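You operate a simulated robot arm through the tools that you are given. There is no shell and no other tool.

Carry out the task below with a simulated robot arm. There is one attempt and no reset: what you move stays moved.

TASK
Swap the blue roll for the green one and roll that whole band on at WIDE.
Fine: blue roll to the free peg of the core rack, green roll on the feed peg; width slide to WIDE, feed lever on, crank until it is bare.
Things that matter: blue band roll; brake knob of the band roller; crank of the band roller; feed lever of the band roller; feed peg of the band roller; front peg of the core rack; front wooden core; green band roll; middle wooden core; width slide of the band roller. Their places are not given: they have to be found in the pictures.

Only the result counts: the job must be done as asked and must still hold three seconds after the hand-in. Knocking over, shifting, dropping, spilling or breaking anything else fails it.

THE ROBOT
A 6-joint arm with a two-finger parallel gripper, fixed in place. Base frame: the origin is on the floor under the middle of its stand, x ahead of it, y to its left, z up. Units: m, degrees, N and s.
It reaches about 1.313 m from its shoulder. Its first joint turns from -166.0 to 166.0 degrees. Payload 3.43 kg.
The TCP is the grasp point between the finger pads, 0.034 m short of the fingertips. In the tool frame z runs along the fingers and y along their closing line. The gripper opens to 0.128 m. The fingers are 0.024 m wide and 0.012 m thick; the gripper's body (0.048 by 0.13 m) begins 0.096 m behind the TCP.
Orientation is that of the tool frame in the base frame, as a unit quaternion [w, x, y, z]. With the fingers straight down and closing along the base's y, the tool's x points along the base's -x, its y along +y and its z along -z.

THE INTERFACE
- The arm moves only by the tool arm_command. Its argument "motion" is text: rows parted by semicolons, each of 7 numbers parted by spaces: the gripper command, from -1 (shut) to 1 (fully open), values between in proportion, then the shift along the tool's x, y, z in m, then the turn, a rotation vector about the tool's x, y, z in degrees. In form: hand tx ty tz wx wy wz; .... A call has 1 to 20 rows; each row shifts and turns the commanded pose from where the row before left it, along the tool's axes as they then stand. A row lasts 0.2 s, in which the tool goes at most 0.05 m and 8.6 degrees; a call with a longer step from one row to the next is refused whole, and so is a gripper value outside its range. Where a pose cannot be reached the arm comes as near as it can. A force on the tool above 70 N (or 10 N above the force at the start of the call, whichever is more), or a blocked arm, ends the call early, and 0.2 s more pass. The fingers move at their own pace (about 0.153 m/s each) and stop on an object; they squeeze with about 28 N. The grip force told is the motor's: it shows also when the fingers shut on nothing. Time passes only in rows, and 0.2 s behind the last, so rows that do not move let the fingers close. The reply holds the time, the measured pose of the TCP, the force on the tool along the base axes, the opening and the grip force, in the units named above and with some noise, with the torque about the TCP (base axes, N m) and any sound that the robot's microphone picked up.
- Cameras (640 x 400 px; columns grow to the right, rows downward): "scene" is fixed at [0.3998, 0.6489, 1.5591]; the picture's right is [-0.93, -0.38, 0.00], its down [-0.31, 0.77, -0.56] and it looks along [0.21, -0.52, -0.83] (base axes); focal length 324 px, centre (320, 200). "wrist" rides on the gripper at [0.076, -0.011, -0.16] in the tool frame; the picture's right is [0.15, 0.99, 0.00], its down [-0.88, 0.13, -0.46] and it looks along [-0.45, 0.07, 0.89] (tool axes); focal length 234 px, centre (320, 200).
- get_image(camera): a new picture of that camera. The clock stands still meanwhile.
- probe_pixels(camera, pixels): there is no depth. For up to 12 entries [column, row, z] of the newest picture of that camera ("zoom" is the newest enlarged one), the place [x, y] in the base frame at which the ray of that pixel passes the height z, good to about 0.002 m, but the place of the scene camera against the robot may be out by one fixed shift of up to 0.018 m in any direction. The clock stands still meanwhile.
- inspect(camera, box): a new picture of the part [left, top, right, bottom] of that camera's present view, enlarged. The clock stands still meanwhile.
- hand_in(): hands the job in; it is judged then, once.

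Open the gripper and draw the arm clear of the work before you hand the job in, unless the task says otherwise.

The tools are called after "Call:" as name(argument=value, ...) on one line, values as JSON. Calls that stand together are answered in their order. arm_command: Moves the arm, as the interface text tells. Its arguments: {"type":"object","properties":{"motion":{"type":"string"}},"required":["motion"]} The other tools are called the same way: get_image (camera) takes a picture; probe_pixels (camera, pixels) gives the place at which the rays of pixels pass given heights; inspect (camera, box) takes an enlarged picture of a part of a camera's view; hand_in () hands the job in.

At the start:

```text
time: 0.0
position: [0.39, 0.4252, 1.1608]
orientation: [0.001, 0.0, 1.0, 0.001]
force: [-0.4, -0.1, 0.2]
moment: [0.02, -0.04, 0.01]
opening: 0.1279
gripper_force: 0.1
```

scene: 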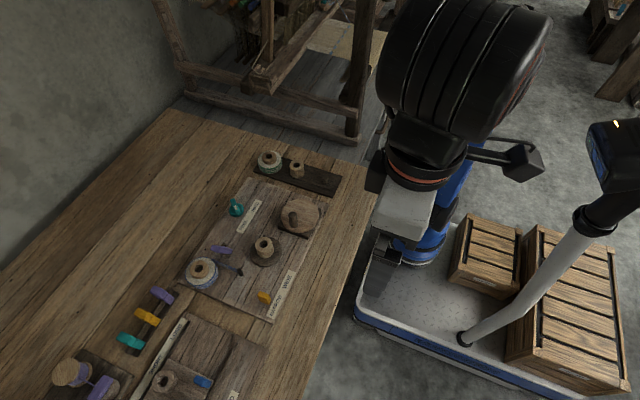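
wrist: 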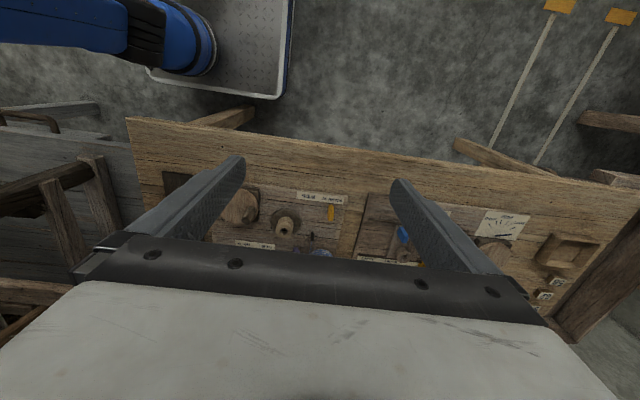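

I begin by looking closely at the work area in the scene picture, where the band roller sits at about (250,250) and the core rack at about (295,172).

Call:
inspect(camera="scene", box=[160, 140, 360, 330])

Call:
inspect(camera="scene", box=[40, 270, 280, 400])

Call:
inspect(camera="wrist", box=[120, 120, 460, 280])

```text
2.11 times, centred on (260, 235) of scene
```

zoom: 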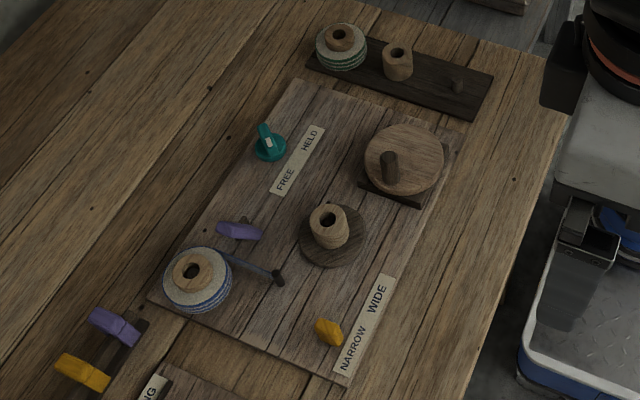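

```text
2.67 times, centred on (160, 335) of scene
```

zoom: 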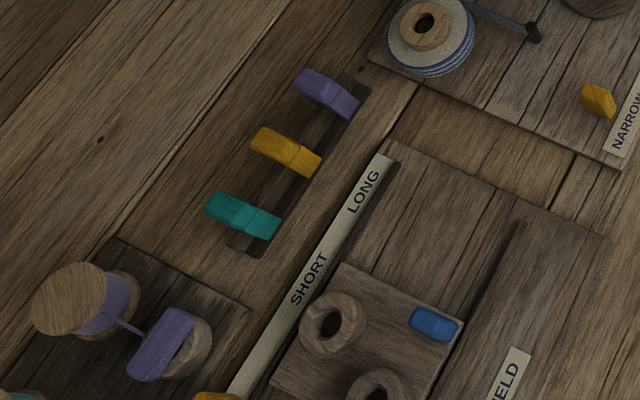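

```text
1.88 times, centred on (290, 200) of wrist
```

zoom: 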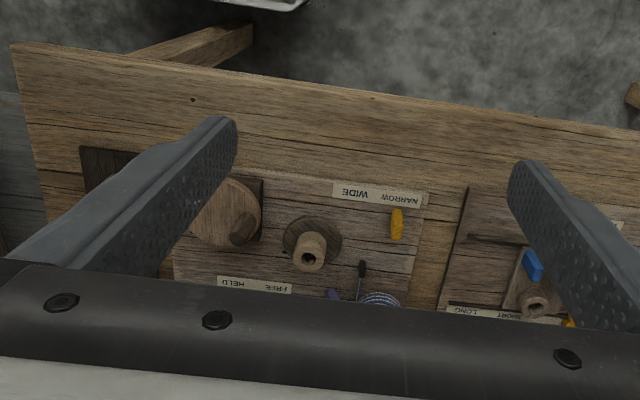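

I probe the central wooden core's hole (scene 264,242; wrist 284,231) and the yellow slide at several heights to find the table height by triangulation.

Call:
probe_pixels(camera="scene", pixels=[[263.8, 242.1, 0.7], [263.8, 242.1, 0.8], [263.8, 242.1, 0.9], [263.8, 242.1, 0.6], [264.5, 297, 0.7], [264.5, 297, 0.8], [264.5, 297, 0.9]])

Call:
probe_pixels(camera="wrist", pixels=[[283.6, 230.9, 0.7], [283.6, 230.9, 0.8], [283.6, 230.9, 0.9], [283.6, 230.9, 0.6], [331, 212, 0.7], [331, 212, 0.8], [331, 212, 0.9]])

```text
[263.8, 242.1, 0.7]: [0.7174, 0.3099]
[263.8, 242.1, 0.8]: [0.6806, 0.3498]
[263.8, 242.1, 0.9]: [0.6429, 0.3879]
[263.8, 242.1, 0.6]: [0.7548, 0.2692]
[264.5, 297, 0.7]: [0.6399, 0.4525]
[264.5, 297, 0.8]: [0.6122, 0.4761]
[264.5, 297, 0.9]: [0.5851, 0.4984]
```

```text
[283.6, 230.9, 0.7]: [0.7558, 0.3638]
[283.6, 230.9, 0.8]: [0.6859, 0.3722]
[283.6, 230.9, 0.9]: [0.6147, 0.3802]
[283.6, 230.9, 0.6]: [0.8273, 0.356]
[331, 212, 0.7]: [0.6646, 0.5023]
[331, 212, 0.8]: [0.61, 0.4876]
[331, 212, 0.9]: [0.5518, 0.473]
```

The estimates agree on a table at about z≈0.78, with a scene-camera shift of about 1 cm. I move the hand forward over the work at the same height for a better wrist view.

Call:
arm_command(motion="1 -0.046 -0.009 0 0 0 0; 1 -0.046 -0.009 0 0 0 0; 1 -0.046 -0.009 0 0 0 0; 1 -0.046 -0.009 0 0 0 0; 1 -0.046 -0.009 0 0 0 0; 1 0 0 0 0 0 0")

Call:
get_image(camera="wrist")

Call:
get_image(camera="scene")

```text
time: 1.4
position: [0.6193, 0.3772, 1.1544]
orientation: [0.003, 0.0, 1.0, 0.004]
force: [0.4, 0.0, 0.5]
moment: [0.02, 0.02, -0.02]
opening: 0.128
gripper_force: 0.1
out of reach, approached as far as the arm can: row 5
```

```text
taken
```

wrist: 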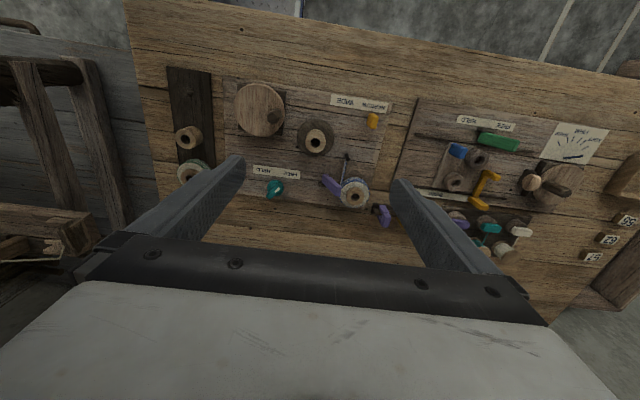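

```text
taken
```

scene: 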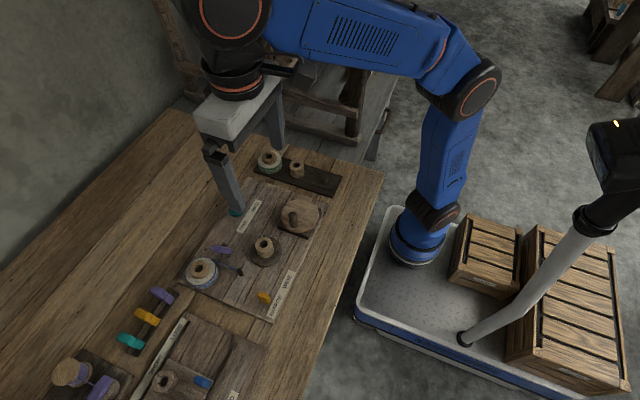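

The wrist view now shows the entire band roller. I zoom in on it.

Call:
inspect(camera="wrist", box=[150, 60, 410, 222])

Call:
inspect(camera="wrist", box=[240, 130, 400, 230])

Call:
inspect(camera="wrist", box=[150, 60, 310, 190])

```text
2.46 times, centred on (280, 141) of wrist
```

zoom: 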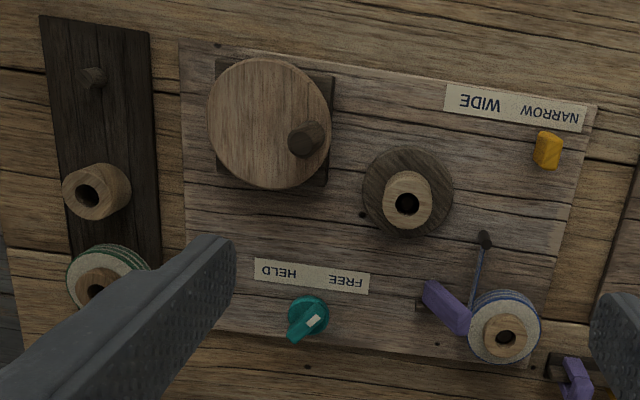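

```text
4.00 times, centred on (320, 180) of wrist
```

zoom: 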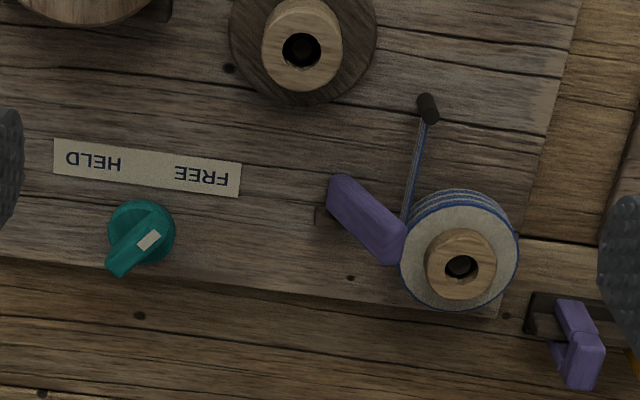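

```text
3.08 times, centred on (230, 125) of wrist
```

zoom: 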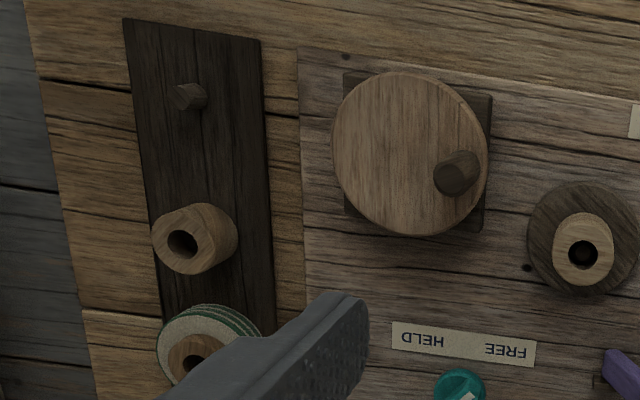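

I probe key features in this wrist view (core hole, slide, knob, blue roll hole, crank handle, pegs) at two heights to triangulate against the first view.

Call:
probe_pixels(camera="wrist", pixels=[[315, 142.5, 0.8], [315, 142.5, 0.9], [373, 120, 0.8], [373, 120, 0.9], [355, 196.5, 0.8], [355, 196.5, 0.9], [187.5, 91, 0.8], [187.5, 91, 0.9], [185.5, 138, 0.8], [185.5, 138, 0.9], [191.5, 175, 0.8], [191.5, 175, 0.9]])

Call:
probe_pixels(camera="scene", pixels=[[202, 268, 0.8], [202, 268, 0.9], [325.4, 179.5, 0.8], [325.4, 179.5, 0.9], [297, 163, 0.8], [297, 163, 0.9], [270, 158, 0.8], [270, 158, 0.9], [293, 216, 0.8], [293, 216, 0.9], [264.5, 297, 0.8], [264.5, 297, 0.9]])

```text
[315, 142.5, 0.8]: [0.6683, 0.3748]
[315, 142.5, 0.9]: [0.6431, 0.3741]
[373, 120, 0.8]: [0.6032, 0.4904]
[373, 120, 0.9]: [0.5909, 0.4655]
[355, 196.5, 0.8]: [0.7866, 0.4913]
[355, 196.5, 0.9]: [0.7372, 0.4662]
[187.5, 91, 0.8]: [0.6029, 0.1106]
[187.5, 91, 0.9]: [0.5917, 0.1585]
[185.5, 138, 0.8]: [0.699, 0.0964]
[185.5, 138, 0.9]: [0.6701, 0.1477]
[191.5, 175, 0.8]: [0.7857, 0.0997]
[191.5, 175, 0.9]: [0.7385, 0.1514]
```

```text
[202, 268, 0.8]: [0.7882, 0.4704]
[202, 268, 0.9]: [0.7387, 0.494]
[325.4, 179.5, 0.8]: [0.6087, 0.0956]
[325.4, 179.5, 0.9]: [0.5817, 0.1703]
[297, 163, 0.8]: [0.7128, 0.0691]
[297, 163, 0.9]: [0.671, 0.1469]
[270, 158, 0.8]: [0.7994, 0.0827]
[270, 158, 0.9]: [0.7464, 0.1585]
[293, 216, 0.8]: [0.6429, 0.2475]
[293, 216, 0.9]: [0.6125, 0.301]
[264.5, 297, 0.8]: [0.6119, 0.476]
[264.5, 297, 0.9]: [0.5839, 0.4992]
```

Triangulation puts the core top at (0.659, 0.375, 0.838) and the slide at about (0.601, 0.486, 0.815). I go closer to the blue roll and feed lever for a detailed look.

Call:
arm_command(motion="1 -0.0192 0.015 0.0357 0 0 0; 1 -0.0192 0.015 0.0357 0 0 0; 1 -0.0192 0.015 0.0357 0 0 0; 1 -0.0192 0.015 0.0357 0 0 0; 1 -0.0192 0.015 0.0357 0 0 0; 1 -0.0192 0.015 0.0357 0 0 0; 1 0 0 0 0 0 0")

Call:
get_image(camera="wrist")

Call:
get_image(camera="scene")

```text
time: 3.0
position: [0.735, 0.4717, 0.9418]
orientation: [0.001, 0.0, 1.0, 0.001]
force: [-0.3, 0.0, -0.1]
moment: [0.03, 0.03, -0.01]
opening: 0.1281
gripper_force: 0.0
```

```text
taken
```

wrist: 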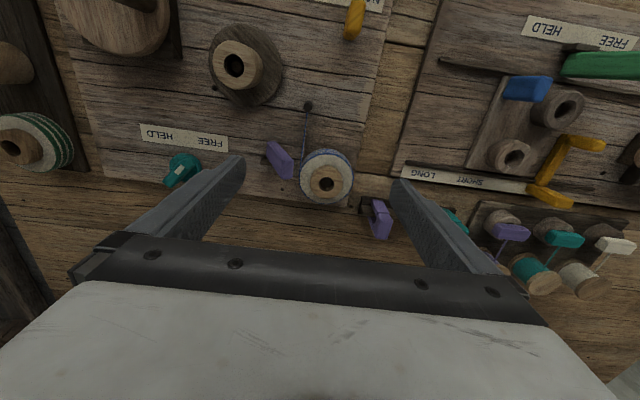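

```text
taken
```

scene: 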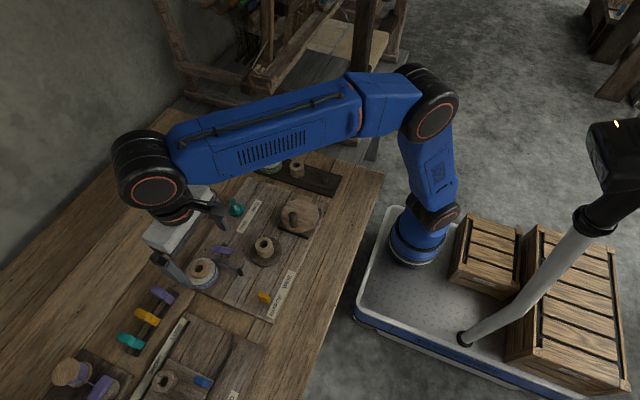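

Now I enlarge the blue roll and lever region of the wrist view (around 310,160) and the rest of the visible board.

Call:
inspect(camera="wrist", box=[240, 80, 400, 240])

Call:
inspect(camera="wrist", box=[0, 80, 240, 230])

Call:
inspect(camera="wrist", box=[60, 0, 400, 120])

Call:
inspect(camera="scene", box=[170, 190, 260, 300])

```text
2.50 times, centred on (320, 160) of wrist
```

zoom: 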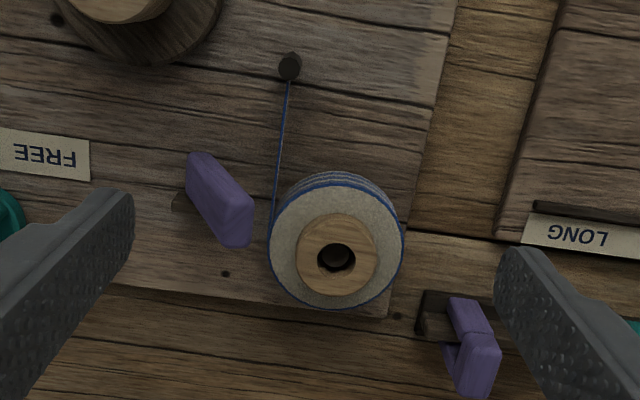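

```text
2.67 times, centred on (120, 155) of wrist
```

zoom: 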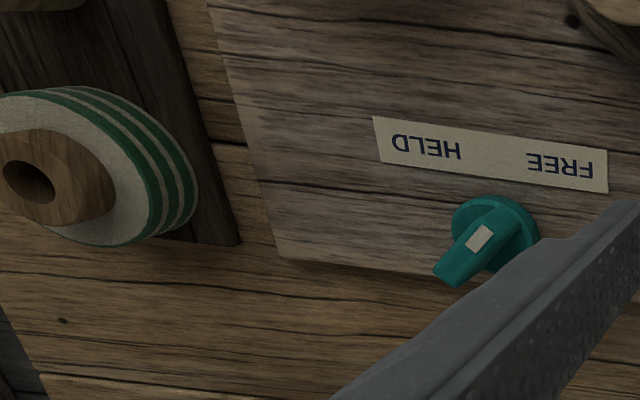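

```text
1.88 times, centred on (230, 60) of wrist
```

zoom: 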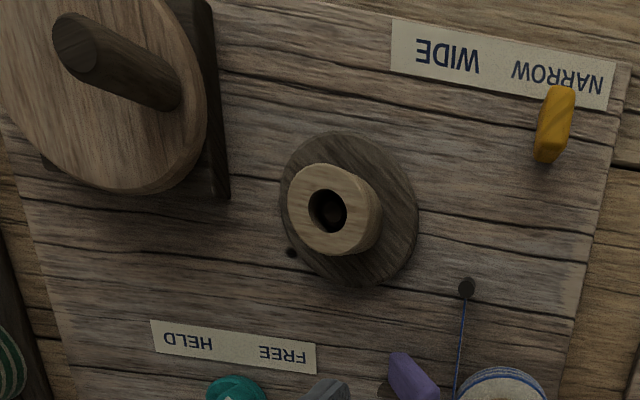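

```text
3.64 times, centred on (215, 245) of scene
```

zoom: 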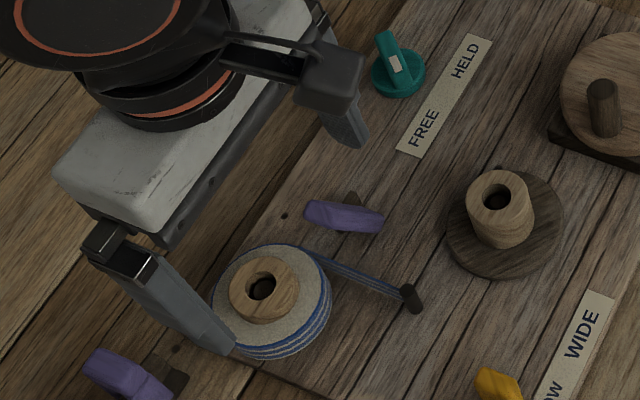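

The zoomed pictures are crisp, so I zoom tighter on the feed lever, on the knob, and on the blue roll from both cameras.

Call:
inspect(camera="wrist", box=[255, 130, 305, 190])

Call:
inspect(camera="scene", box=[195, 235, 245, 285])

Call:
inspect(camera="wrist", box=[290, 90, 360, 210])

Call:
inspect(camera="scene", box=[240, 240, 310, 320])

```text
6.67 times, centred on (280, 160) of wrist
```

zoom: 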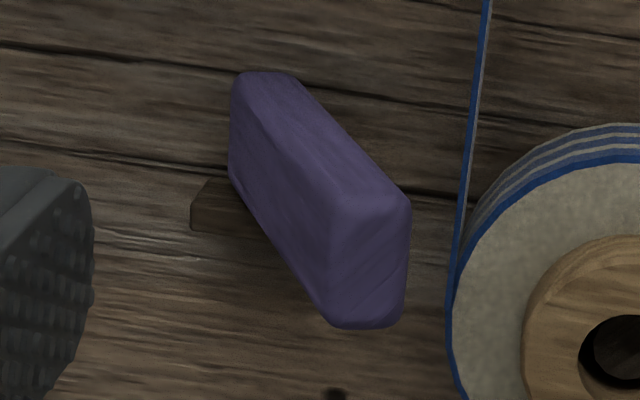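

```text
8.00 times, centred on (220, 260) of scene
```

zoom: 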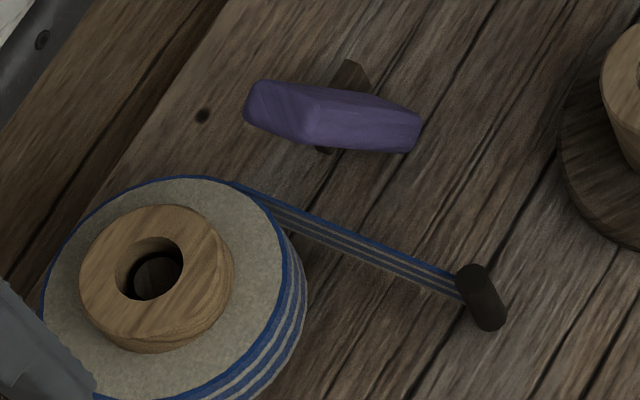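

```text
3.33 times, centred on (325, 150) of wrist
```

zoom: 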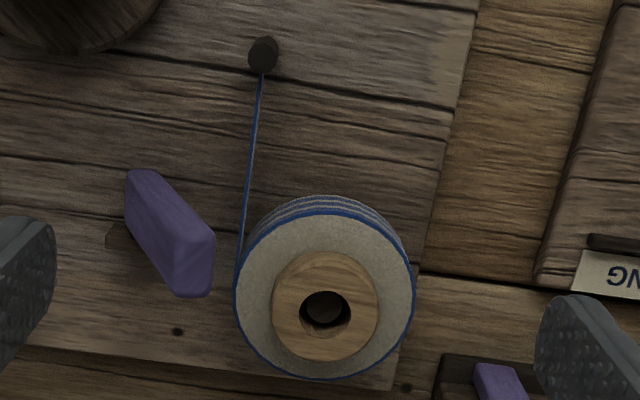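

```text
5.00 times, centred on (275, 280) of scene
```

zoom: 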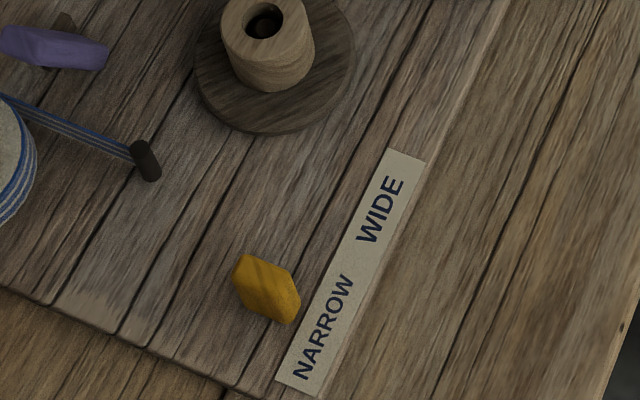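

I probe the current wrist view for the same features: blue roll hole (326.5,184), spindle core hole (~235,65), slide, guide pin, label corner and lever ends.

Call:
probe_pixels(camera="wrist", pixels=[[326.5, 183.9, 0.8], [326.5, 183.9, 0.9], [233.5, 65.5, 0.8], [233.5, 65.5, 0.9], [355, 19, 0.8], [355, 19, 0.9], [227.6, 152, 0.78], [227.6, 152, 0.8], [308, 105, 0.8], [308, 105, 0.84], [5, 146.5, 0.8], [5, 146.5, 0.9]])

Call:
inspect(camera="wrist", box=[200, 0, 400, 125])

Call:
inspect(camera="wrist", box=[0, 100, 96, 160])

```text
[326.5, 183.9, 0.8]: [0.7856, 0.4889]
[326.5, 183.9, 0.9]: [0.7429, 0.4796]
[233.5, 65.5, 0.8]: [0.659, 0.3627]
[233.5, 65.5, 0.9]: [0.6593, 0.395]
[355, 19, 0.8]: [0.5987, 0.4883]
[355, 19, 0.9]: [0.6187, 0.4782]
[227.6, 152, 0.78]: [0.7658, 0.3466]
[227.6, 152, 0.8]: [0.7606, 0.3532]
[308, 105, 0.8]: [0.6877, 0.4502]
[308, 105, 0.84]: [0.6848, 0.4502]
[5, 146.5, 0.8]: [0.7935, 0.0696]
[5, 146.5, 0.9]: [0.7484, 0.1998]
```

```text
3.20 times, centred on (300, 62) of wrist
```

zoom: 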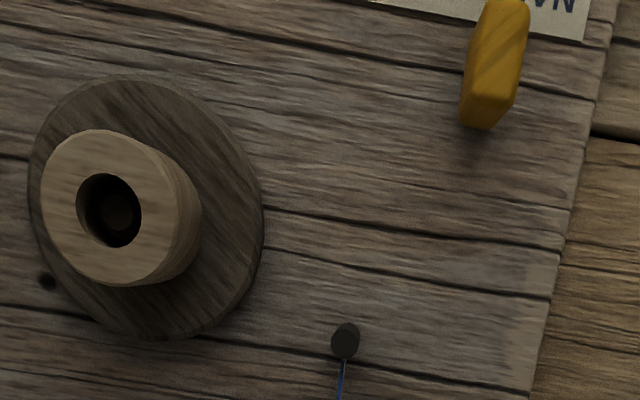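

```text
6.67 times, centred on (48, 130) of wrist
```

zoom: 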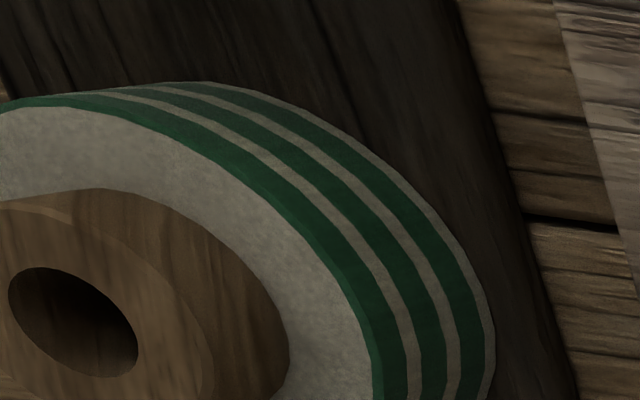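

Spindle core top is firmly at (0.659, 0.3745, 0.8365) and the blue roll hole at about (0.779, 0.4875, 0.815). Next I rise a little and move over the core rack to measure the pegs and green roll.

Call:
arm_command(motion="1 0 0 -0.045 0 0 0; 1 0.007 -0.043 -0.005 0 0 0; 1 0.007 -0.043 0 0 0 0; 1 0.007 -0.043 0 0 0 0; 1 0.007 -0.043 0 0 0 0; 1 0.007 -0.043 0 0 0 0; 1 0.007 -0.043 0 0 0 0; 1 0.007 -0.043 0 0 0 0; 1 0.007 -0.043 0 0 0 0; 1 0 0 0 0 0 0")

Call:
get_image(camera="wrist")

Call:
get_image(camera="scene")

```text
time: 5.2
position: [0.679, 0.1254, 0.9929]
orientation: [0.0, 0.001, 1.0, 0.0]
force: [0.2, 0.3, 0.0]
moment: [0.0, -0.01, 0.01]
opening: 0.1279
gripper_force: 0.1
```

```text
taken
```

wrist: 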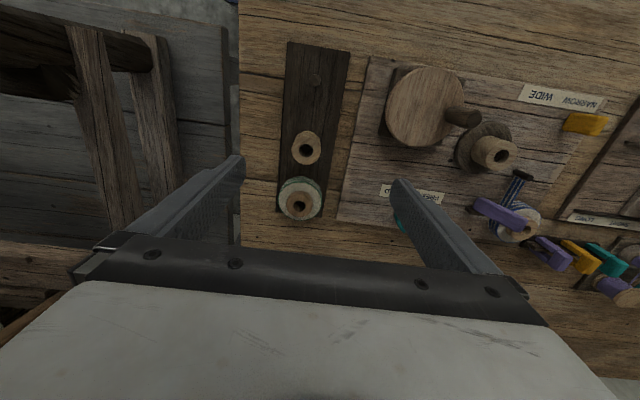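

```text
taken
```

scene: 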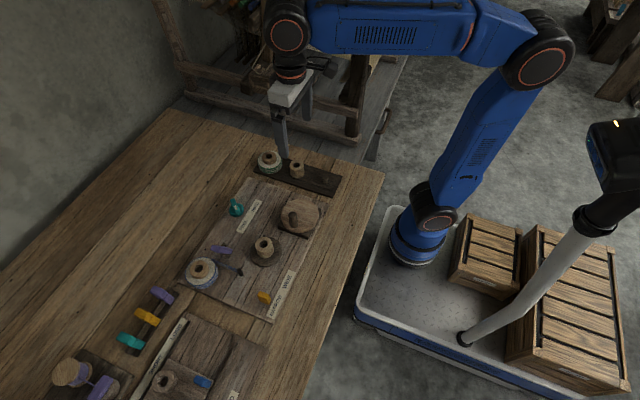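

The rack is well seen at (310,130), and the lever/blue roll now appear obliquely at (505,215). I zoom in on both.

Call:
inspect(camera="wrist", box=[240, 40, 400, 230])

Call:
inspect(camera="wrist", box=[450, 160, 570, 260])

Call:
inspect(camera="wrist", box=[370, 60, 530, 180])

Call:
inspect(camera="scene", box=[245, 140, 345, 205])

```text
2.11 times, centred on (320, 135) of wrist
```

zoom: 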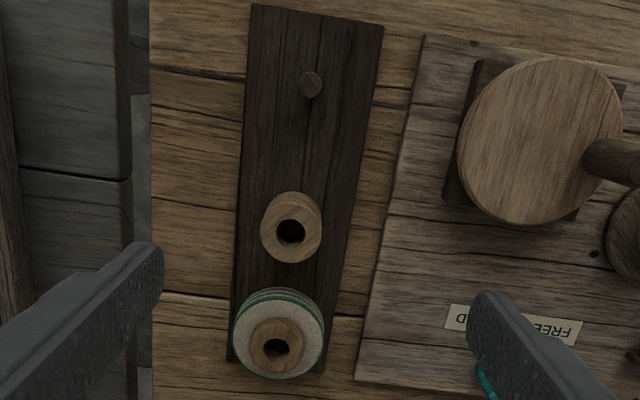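

```text
4.00 times, centred on (510, 210) of wrist
```

zoom: 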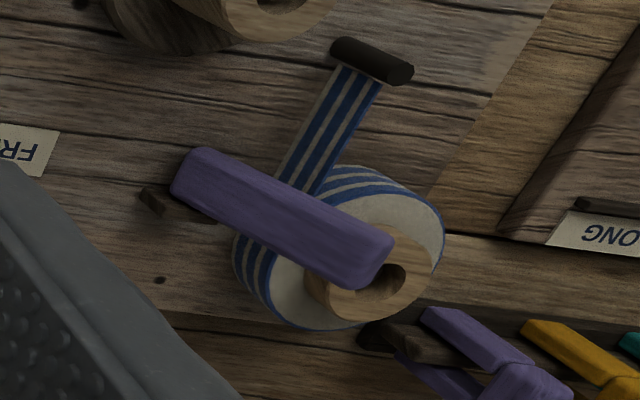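

```text
3.33 times, centred on (450, 120) of wrist
```

zoom: 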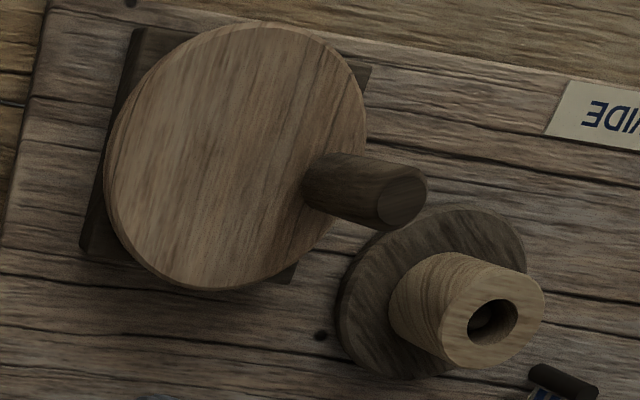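

```text
6.15 times, centred on (295, 172) of scene
```

zoom: 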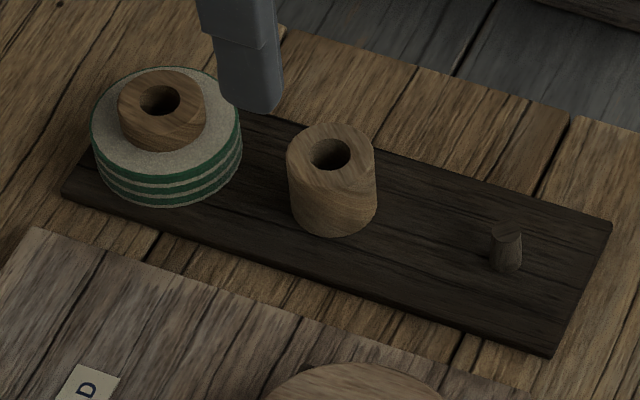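

I measure the rack features in this view: front peg top (315.7,79.9), middle core hole (306.2,149.7), green roll hole (299.1,205.3).

Call:
inspect(camera="wrist", box=[285, 60, 349, 100])

Call:
inspect(camera="wrist", box=[264, 170, 344, 220])

Call:
probe_pixels(camera="wrist", pixels=[[315.7, 79.9, 0.8], [315.7, 79.9, 0.85], [306.2, 149.7, 0.8], [306.2, 149.7, 0.85], [299.1, 205.3, 0.8], [299.1, 205.3, 0.85]])

```text
10.00 times, centred on (317, 80) of wrist
```

zoom: 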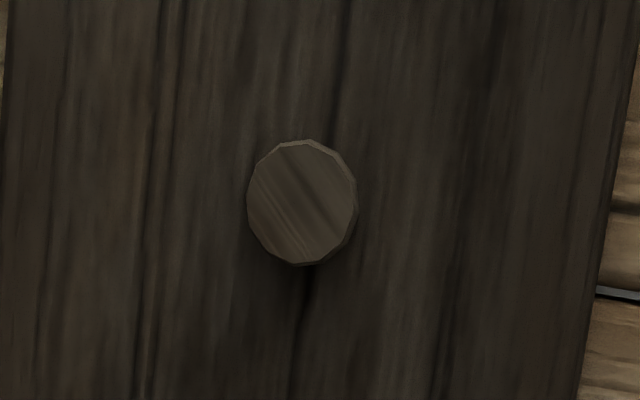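

```text
8.00 times, centred on (304, 195) of wrist
```

zoom: 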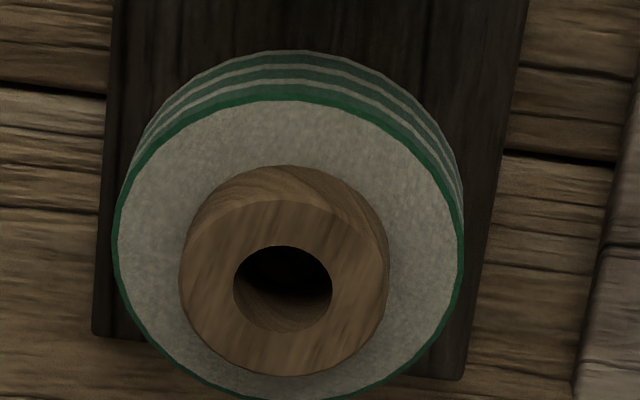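

```text
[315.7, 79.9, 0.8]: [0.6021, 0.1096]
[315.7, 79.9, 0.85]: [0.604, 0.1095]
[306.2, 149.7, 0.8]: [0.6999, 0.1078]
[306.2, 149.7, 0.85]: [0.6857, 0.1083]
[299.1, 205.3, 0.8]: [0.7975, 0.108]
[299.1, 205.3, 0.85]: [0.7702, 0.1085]
```

Pegs found: front peg top (0.603, 0.109, 0.798), middle core (0.693, 0.108), green roll (≈0.783, 0.1075). Now I move back and tilt the hand to get a low side-view of the lever, slide and crank from the robot side.

Call:
arm_command(motion="1 0.0224 0.0381 0 0 0 0; 1 0.0224 0.0381 0 0 0 0; 1 0.0224 0.0381 0 0 0 0; 1 0.0224 0.0381 0 0 0 0; 1 0.0224 0.0381 0 0 0 0; 1 0.0224 0.0381 0 0 0 0; 1 0.0224 0.0381 0 0 0 0; 1 0.0224 0.0381 0 0 0 0; 1 0 0 0.03 0 0 0; 1 0 0 0.03 0 0 0; 1 0 0 0 0 -8 0; 1 0 0 0 0 -8 0; 1 0 0 0 0 -8 0; 1 0 0 0 0 -8 0; 1 0 0 0 0 -8 0; 1 0 0 0 0 0 0")

Call:
get_image(camera="wrist")

```text
time: 8.6
position: [0.4988, 0.4309, 0.9309]
orientation: [0.344, 0.001, 0.939, 0.0]
force: [0.5, -0.2, 0.0]
moment: [0.0, -0.01, 0.0]
opening: 0.1278
gripper_force: 0.0
```

```text
taken
```

wrist: 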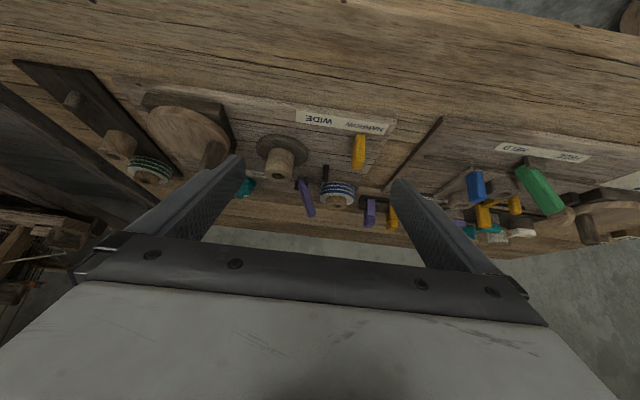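

The side view (upside-down) shows the lever at (308,200) and blue roll at (337,193). I enlarge it.

Call:
inspect(camera="wrist", box=[225, 110, 405, 222])

Call:
inspect(camera="wrist", box=[275, 155, 365, 225])

Call:
inspect(camera="wrist", box=[40, 60, 240, 190])

```text
3.56 times, centred on (315, 166) of wrist
```

zoom: 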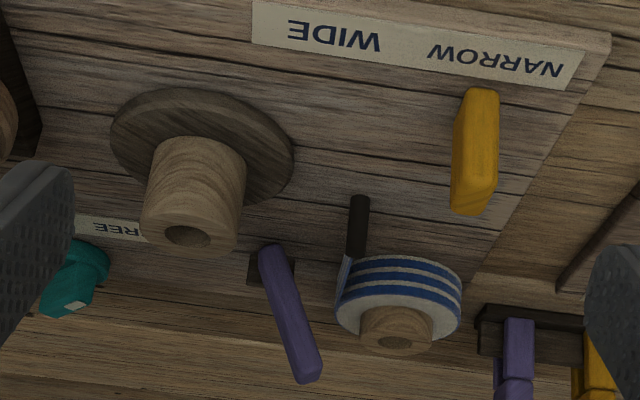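

```text
5.71 times, centred on (320, 190) of wrist
```

zoom: 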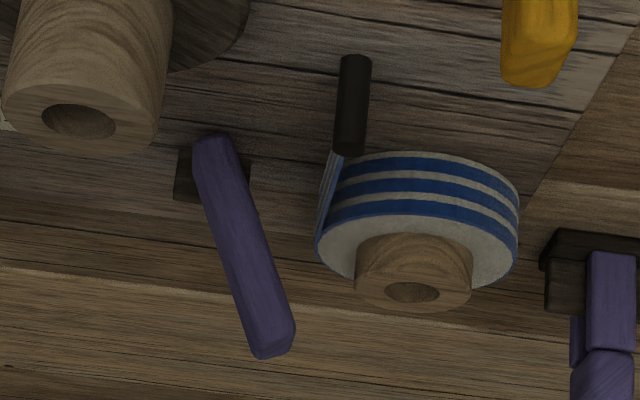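

```text
3.08 times, centred on (140, 125) of wrist
```

zoom: 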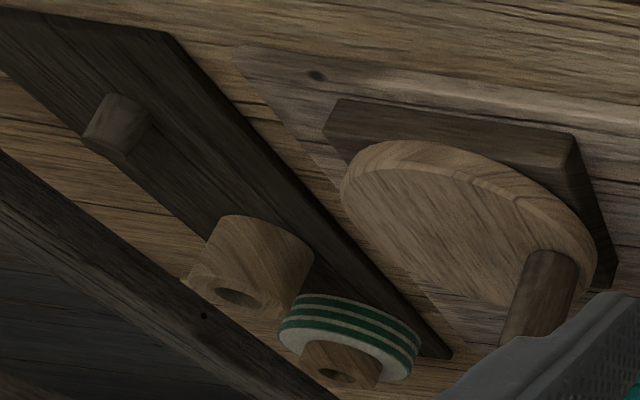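

I probe the WIDE/NARROW label (bottom-left corner at full (295.3,121.6), word centres) and other features in this tilted view.

Call:
probe_pixels(camera="wrist", pixels=[[295.3, 121.6, 0.77], [295.3, 121.6, 0.79], [319.2, 129.8, 0.77], [319.2, 129.8, 0.79], [364.2, 126.7, 0.77], [364.2, 126.7, 0.79], [347.3, 166.5, 0.79], [347.3, 166.5, 0.82], [358.5, 139, 0.78], [358.5, 139, 0.82], [311, 182, 0.79], [311, 182, 0.83]])

Call:
inspect(camera="wrist", box=[335, 120, 385, 180])

```text
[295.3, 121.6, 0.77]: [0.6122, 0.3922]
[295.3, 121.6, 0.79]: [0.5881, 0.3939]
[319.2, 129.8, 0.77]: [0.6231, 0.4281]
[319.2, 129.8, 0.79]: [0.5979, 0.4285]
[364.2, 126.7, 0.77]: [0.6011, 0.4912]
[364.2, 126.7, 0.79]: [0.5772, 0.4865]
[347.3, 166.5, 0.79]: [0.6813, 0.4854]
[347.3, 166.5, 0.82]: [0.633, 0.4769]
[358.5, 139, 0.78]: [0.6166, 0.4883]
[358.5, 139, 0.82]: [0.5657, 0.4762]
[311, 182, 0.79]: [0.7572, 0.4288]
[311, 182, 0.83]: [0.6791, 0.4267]
```

```text
6.67 times, centred on (360, 150) of wrist
```

zoom: 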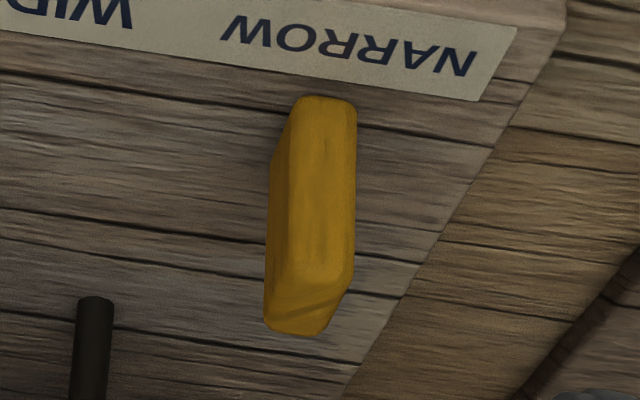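

The board surface is at z≈0.794; the lever stands on its block leaning +y with its tip near (0.746, 0.440, 0.866), and the slide must go about 57 mm in −y to WIDE. I untilt and go above the blue roll at (0.771, 0.486), then turn the hand 90° so the fingers close along base x, clear of the lever.

Call:
arm_command(motion="1 0 0 0 0 8 0; 1 0 0 0 0 8 0; 1 0 0 0 0 8 0; 1 0 0 0 0 8 0; 1 0 0 0 0 8 0; 1 -0.0389 0.0079 -0.0099 0 0 0; 1 -0.0389 0.0079 -0.0099 0 0 0; 1 -0.0389 0.0079 -0.0099 0 0 0; 1 -0.0389 0.0079 -0.0099 0 0 0; 1 -0.0389 0.0079 -0.0099 0 0 0; 1 -0.0389 0.0079 -0.0099 0 0 0; 1 -0.0389 0.0079 -0.0099 0 0 0; 1 0 0 0 0 0 0")

Call:
arm_command(motion="1 0 0 0 0 0 7.5; 1 0 0 0 0 0 7.5; 1 0 0 0 0 0 7.5; 1 0 0 0 0 0 7.5; 1 0 0 0 0 0 7.5; 1 0 0 0 0 0 7.5; 1 0 0 0 0 0 7.5; 1 0 0 0 0 0 7.5; 1 0 0 0 0 0 7.5; 1 0 0 0 0 0 7.5; 1 0 0 0 0 0 7.5; 1 0 0 0 0 0 7.5; 1 0 0 0 0 0 0")

Call:
get_image(camera="wrist")

Call:
get_image(camera="scene")

```text
time: 11.4
position: [0.7716, 0.4854, 1.0001]
orientation: [0.001, -0.001, 1.0, 0.001]
force: [0.7, -0.2, 0.0]
moment: [-0.02, -0.02, -0.01]
opening: 0.1282
gripper_force: 0.1
```

```text
time: 14.2
position: [0.7718, 0.487, 1.0012]
orientation: [0.0, 0.707, 0.707, 0.001]
force: [-0.4, -0.6, -0.3]
moment: [0.0, -0.03, -0.04]
opening: 0.1279
gripper_force: 0.0
```

```text
taken
```

wrist: 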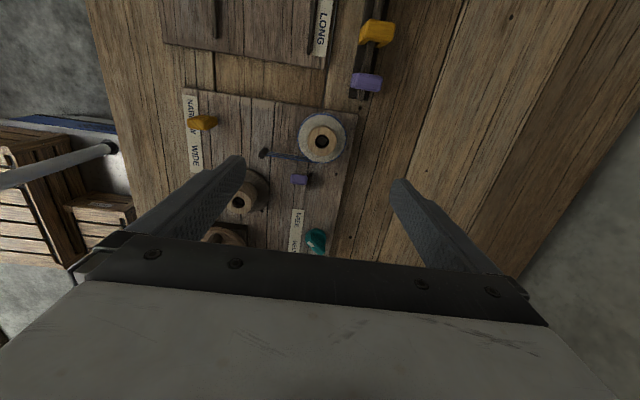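

```text
taken
```

scene: 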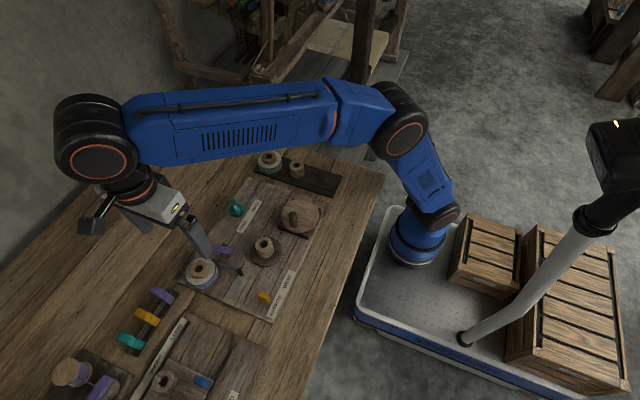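

The hand is turned; the blue roll's hole is at about (322,141). I zoom in to measure its centre precisely.

Call:
inspect(camera="wrist", box=[282, 100, 362, 180])

Call:
inspect(camera="wrist", box=[170, 80, 330, 210])

Call:
inspect(camera="wrist", box=[190, 170, 350, 260])

Call:
probe_pixels(camera="wrist", pixels=[[322, 141.5, 0.8], [322, 141.5, 0.83], [240, 202, 0.8], [240, 202, 0.84]])

```text
5.00 times, centred on (322, 140) of wrist
```

zoom: 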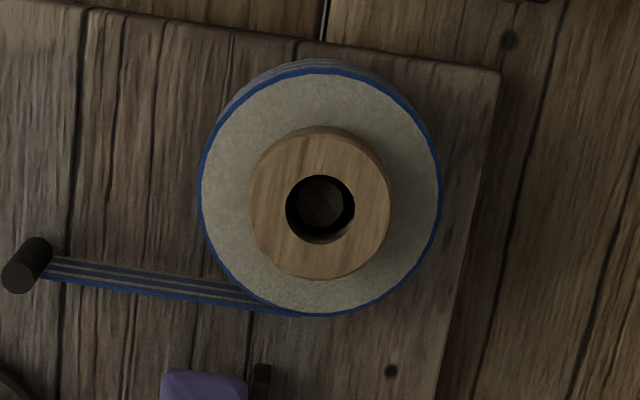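

```text
3.08 times, centred on (250, 145) of wrist
```

zoom: 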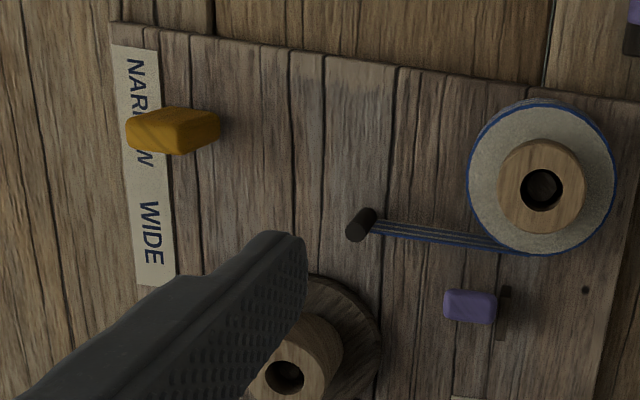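

```text
4.00 times, centred on (270, 215) of wrist
```

zoom: 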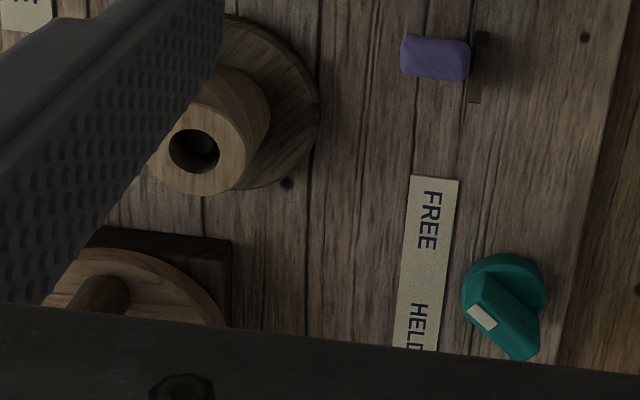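

```text
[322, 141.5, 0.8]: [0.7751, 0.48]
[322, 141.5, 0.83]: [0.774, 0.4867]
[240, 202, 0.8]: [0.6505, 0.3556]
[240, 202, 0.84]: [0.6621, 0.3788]
```

Blue roll is at (0.774, 0.4863) with core top z≈0.828, core Ø≈40 mm and band top ≈0.81. I narrow the fingers to ~70 mm and descend so the tips reach about z 0.817 around the wooden core.

Call:
arm_command(motion="0.094 -0.0007 0.002 0.02 0 0 0; 0.094 0 0 0.03 0 0 0; 0.094 0 0 0.03 0 0 0; 0.094 0 0 0.025 0 0 0; 0.094 0 0 0.02 0 0 0; 0.094 0 0 0 0 0 0")

Call:
get_image(camera="wrist")

Call:
inspect(camera="scene", box=[150, 220, 270, 310])

```text
time: 15.6
position: [0.7738, 0.486, 0.8768]
orientation: [0.0, 0.707, 0.708, 0.002]
force: [-0.7, -0.7, -0.1]
moment: [-0.01, 0.0, -0.04]
opening: 0.07
gripper_force: 0.1
```

```text
taken
```

wrist: 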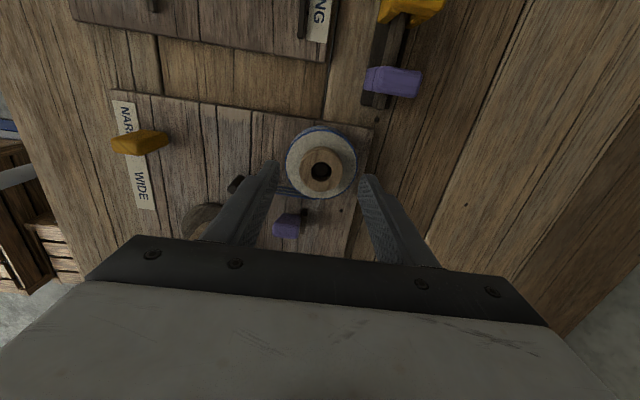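

```text
4.44 times, centred on (210, 265) of scene
```

zoom: 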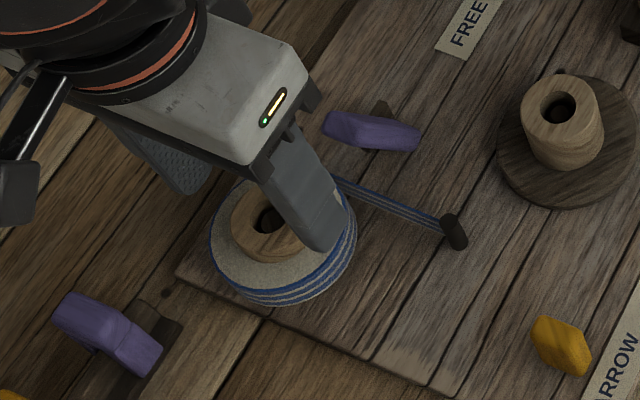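

The tips hang above the roll on both sides of the core. I check alignment with a zoom before the last 27 mm.

Call:
inspect(camera="wrist", box=[250, 110, 390, 230])

Call:
probe_pixels(camera="wrist", pixels=[[321, 170, 0.8], [321, 170, 0.83], [321, 163, 0.8], [321, 163, 0.82]])

```text
3.33 times, centred on (320, 170) of wrist
```

zoom: 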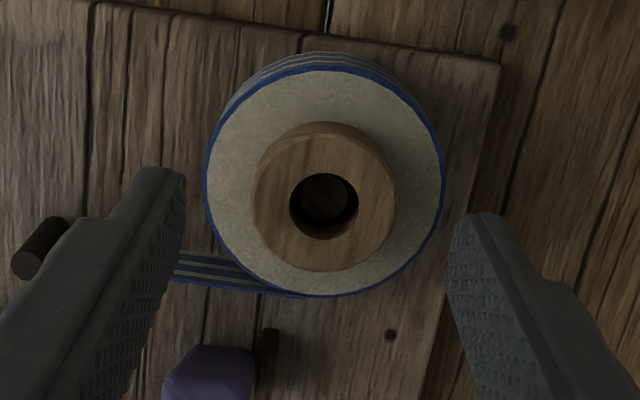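

```text
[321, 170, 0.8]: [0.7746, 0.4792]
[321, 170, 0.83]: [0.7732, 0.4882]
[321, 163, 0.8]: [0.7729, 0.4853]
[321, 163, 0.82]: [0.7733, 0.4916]
```

Alignment is right (roll centre 0.774, 0.486; band top ≈0.808, core top ≈0.827). I go down 30 mm and close on the core.

Call:
arm_command(motion="0.094 0 0 0.015 0 0 0; 0.094 0 0 0.015 0 0 0; 0.094 0 0 0 0 0 0; -0.6 0 0 0 0 0 0; -0.6 0 0 0 0 0 0; -0.6 0 0 0 0 0 0")

Call:
inspect(camera="wrist", box=[240, 110, 400, 230])

```text
time: 17.0
position: [0.7734, 0.4863, 0.8467]
orientation: [0.0, 0.708, 0.707, 0.0]
force: [0.7, 0.5, -0.2]
moment: [0.01, -0.02, -0.04]
opening: 0.0668
gripper_force: 28.1
```

```text
3.33 times, centred on (320, 170) of wrist
```

zoom: 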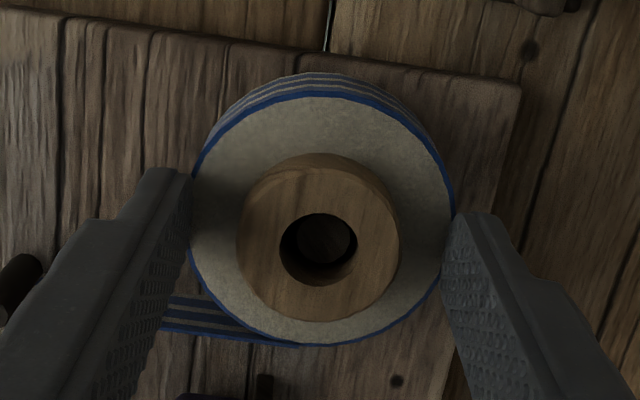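

The fingers stopped at 66.8 mm: the tips are on the band itself, so its top is a bit higher than I estimated. I open slightly, go 12 mm deeper for a solid grip on the rim, and close again.

Call:
arm_command(motion="0.17 0 0 0 0 0 0; 0.17 0 0 0 0 0 0; 0.17 0 0 0.012 0 0 0; 0.17 0 0 0 0 0 0; -0.2 0 0 0 0 0 0; -0.2 0 0 0 0 0 0; -0.2 0 0 0 0 0 0")

Call:
inspect(camera="wrist", box=[240, 110, 400, 230])

Call:
inspect(camera="scene", box=[150, 220, 270, 310])

```text
time: 18.6
position: [0.7736, 0.4878, 0.8358]
orientation: [0.0, 0.707, 0.707, 0.001]
force: [-0.7, -0.2, -0.1]
moment: [0.01, 0.02, 0.05]
opening: 0.0669
gripper_force: 28.2
```

```text
3.33 times, centred on (320, 170) of wrist
```

zoom: 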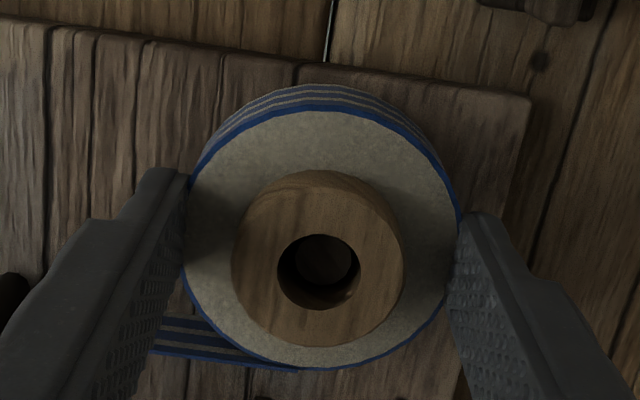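

```text
4.44 times, centred on (210, 265) of scene
```

zoom: 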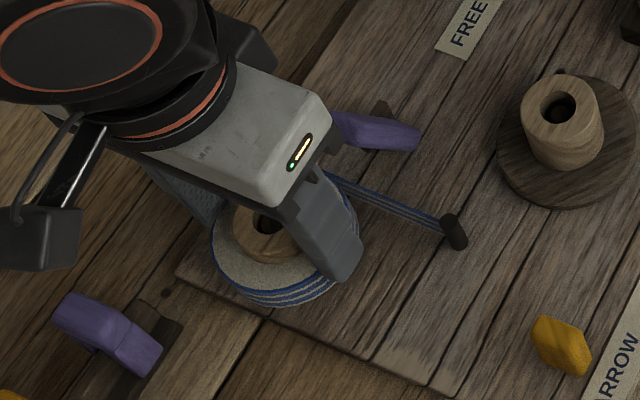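

Firm grip at 66.9 mm. I lift straight up off the feed peg and check that the roll comes along.

Call:
arm_command(motion="-0.2 0 0 -0.01 0 0 0; -0.2 0 0 -0.02 0 0 0; -0.2 0 0 -0.03 0 0 0; -0.2 0 0 -0.04 0 0 0; -0.2 0 0 -0.04 0 0 0; -0.2 0 0 0 0 0 0")

Call:
get_image(camera="wrist")

Call:
inspect(camera="scene", box=[130, 180, 290, 310])

```text
time: 20.0
position: [0.7743, 0.4856, 0.9728]
orientation: [0.0, 0.707, 0.707, 0.001]
force: [0.4, 1.0, -0.4]
moment: [0.0, -0.02, -0.01]
opening: 0.0667
gripper_force: 28.3
```

```text
taken
```

wrist: 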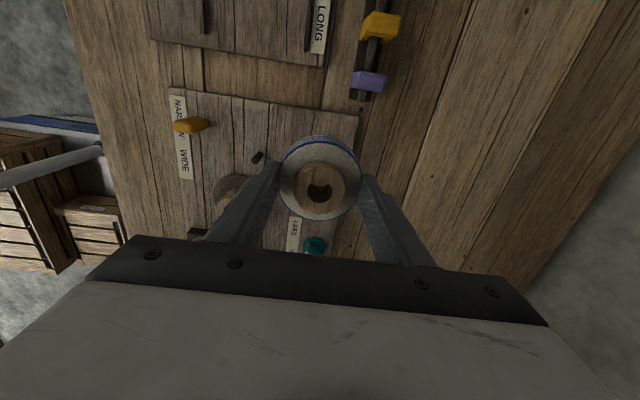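

```text
3.08 times, centred on (210, 245) of scene
```

zoom: 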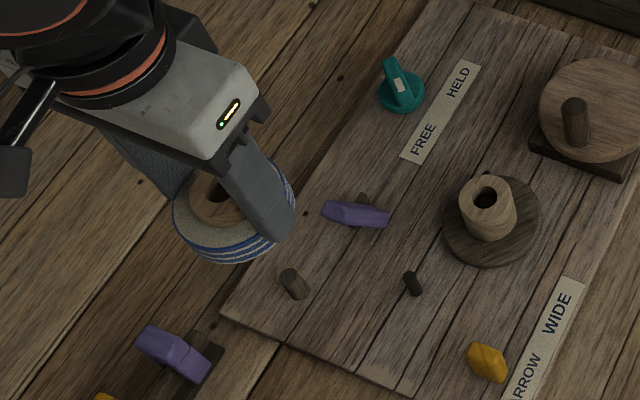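

The blue roll is lifted and the feed peg is now bare at scene (206,272). Before moving toward the rack I check where the loom behind it stands, and measure both pegs in the scene picture.

Call:
get_image(camera="scene")

Call:
probe_pixels(camera="scene", pixels=[[352, 130, 0.0], [352, 130, 0.4], [352, 130, 0.7], [360, 60, 0.5], [360, 60, 0.8], [360, 60, 1.0], [360, 10, 0.8], [360, 10, 1.1], [270, 110, 0.0], [270, 110, 0.7]])

Call:
inspect(camera="scene", box=[180, 245, 244, 285])

Call:
inspect(camera="scene", box=[293, 160, 357, 200])

```text
taken
```

scene: 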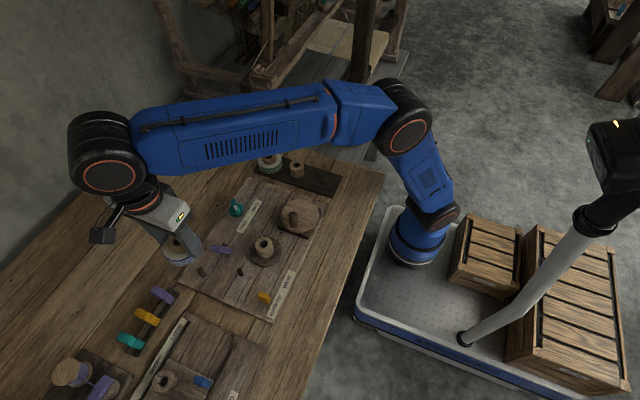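

```text
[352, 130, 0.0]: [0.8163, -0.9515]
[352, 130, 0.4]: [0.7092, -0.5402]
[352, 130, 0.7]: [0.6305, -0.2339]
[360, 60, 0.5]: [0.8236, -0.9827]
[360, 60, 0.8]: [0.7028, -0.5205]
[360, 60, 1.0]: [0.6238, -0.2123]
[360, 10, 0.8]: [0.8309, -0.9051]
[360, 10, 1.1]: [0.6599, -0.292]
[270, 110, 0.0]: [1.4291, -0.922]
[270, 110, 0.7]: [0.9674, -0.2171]
```

```text
10.00 times, centred on (212, 265) of scene
```

zoom: 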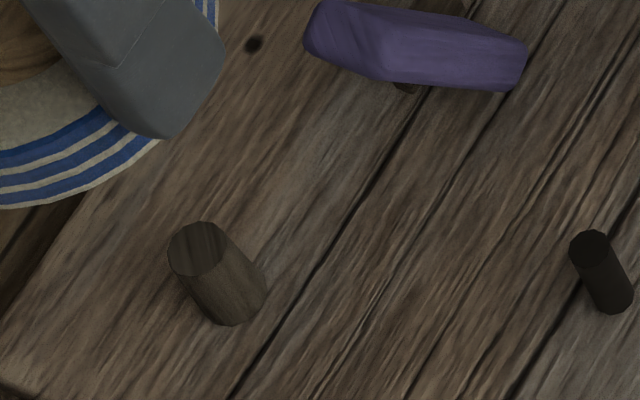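

```text
10.00 times, centred on (325, 180) of scene
```

zoom: 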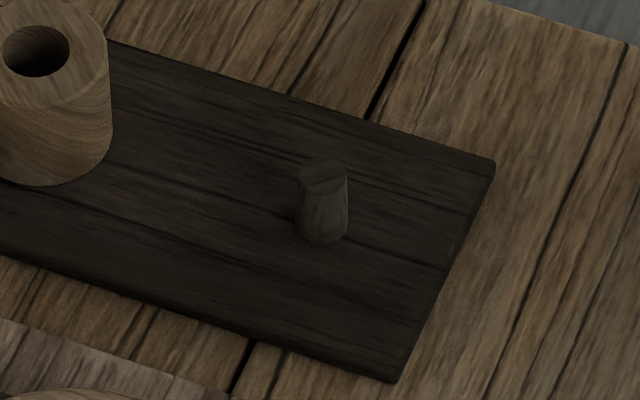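

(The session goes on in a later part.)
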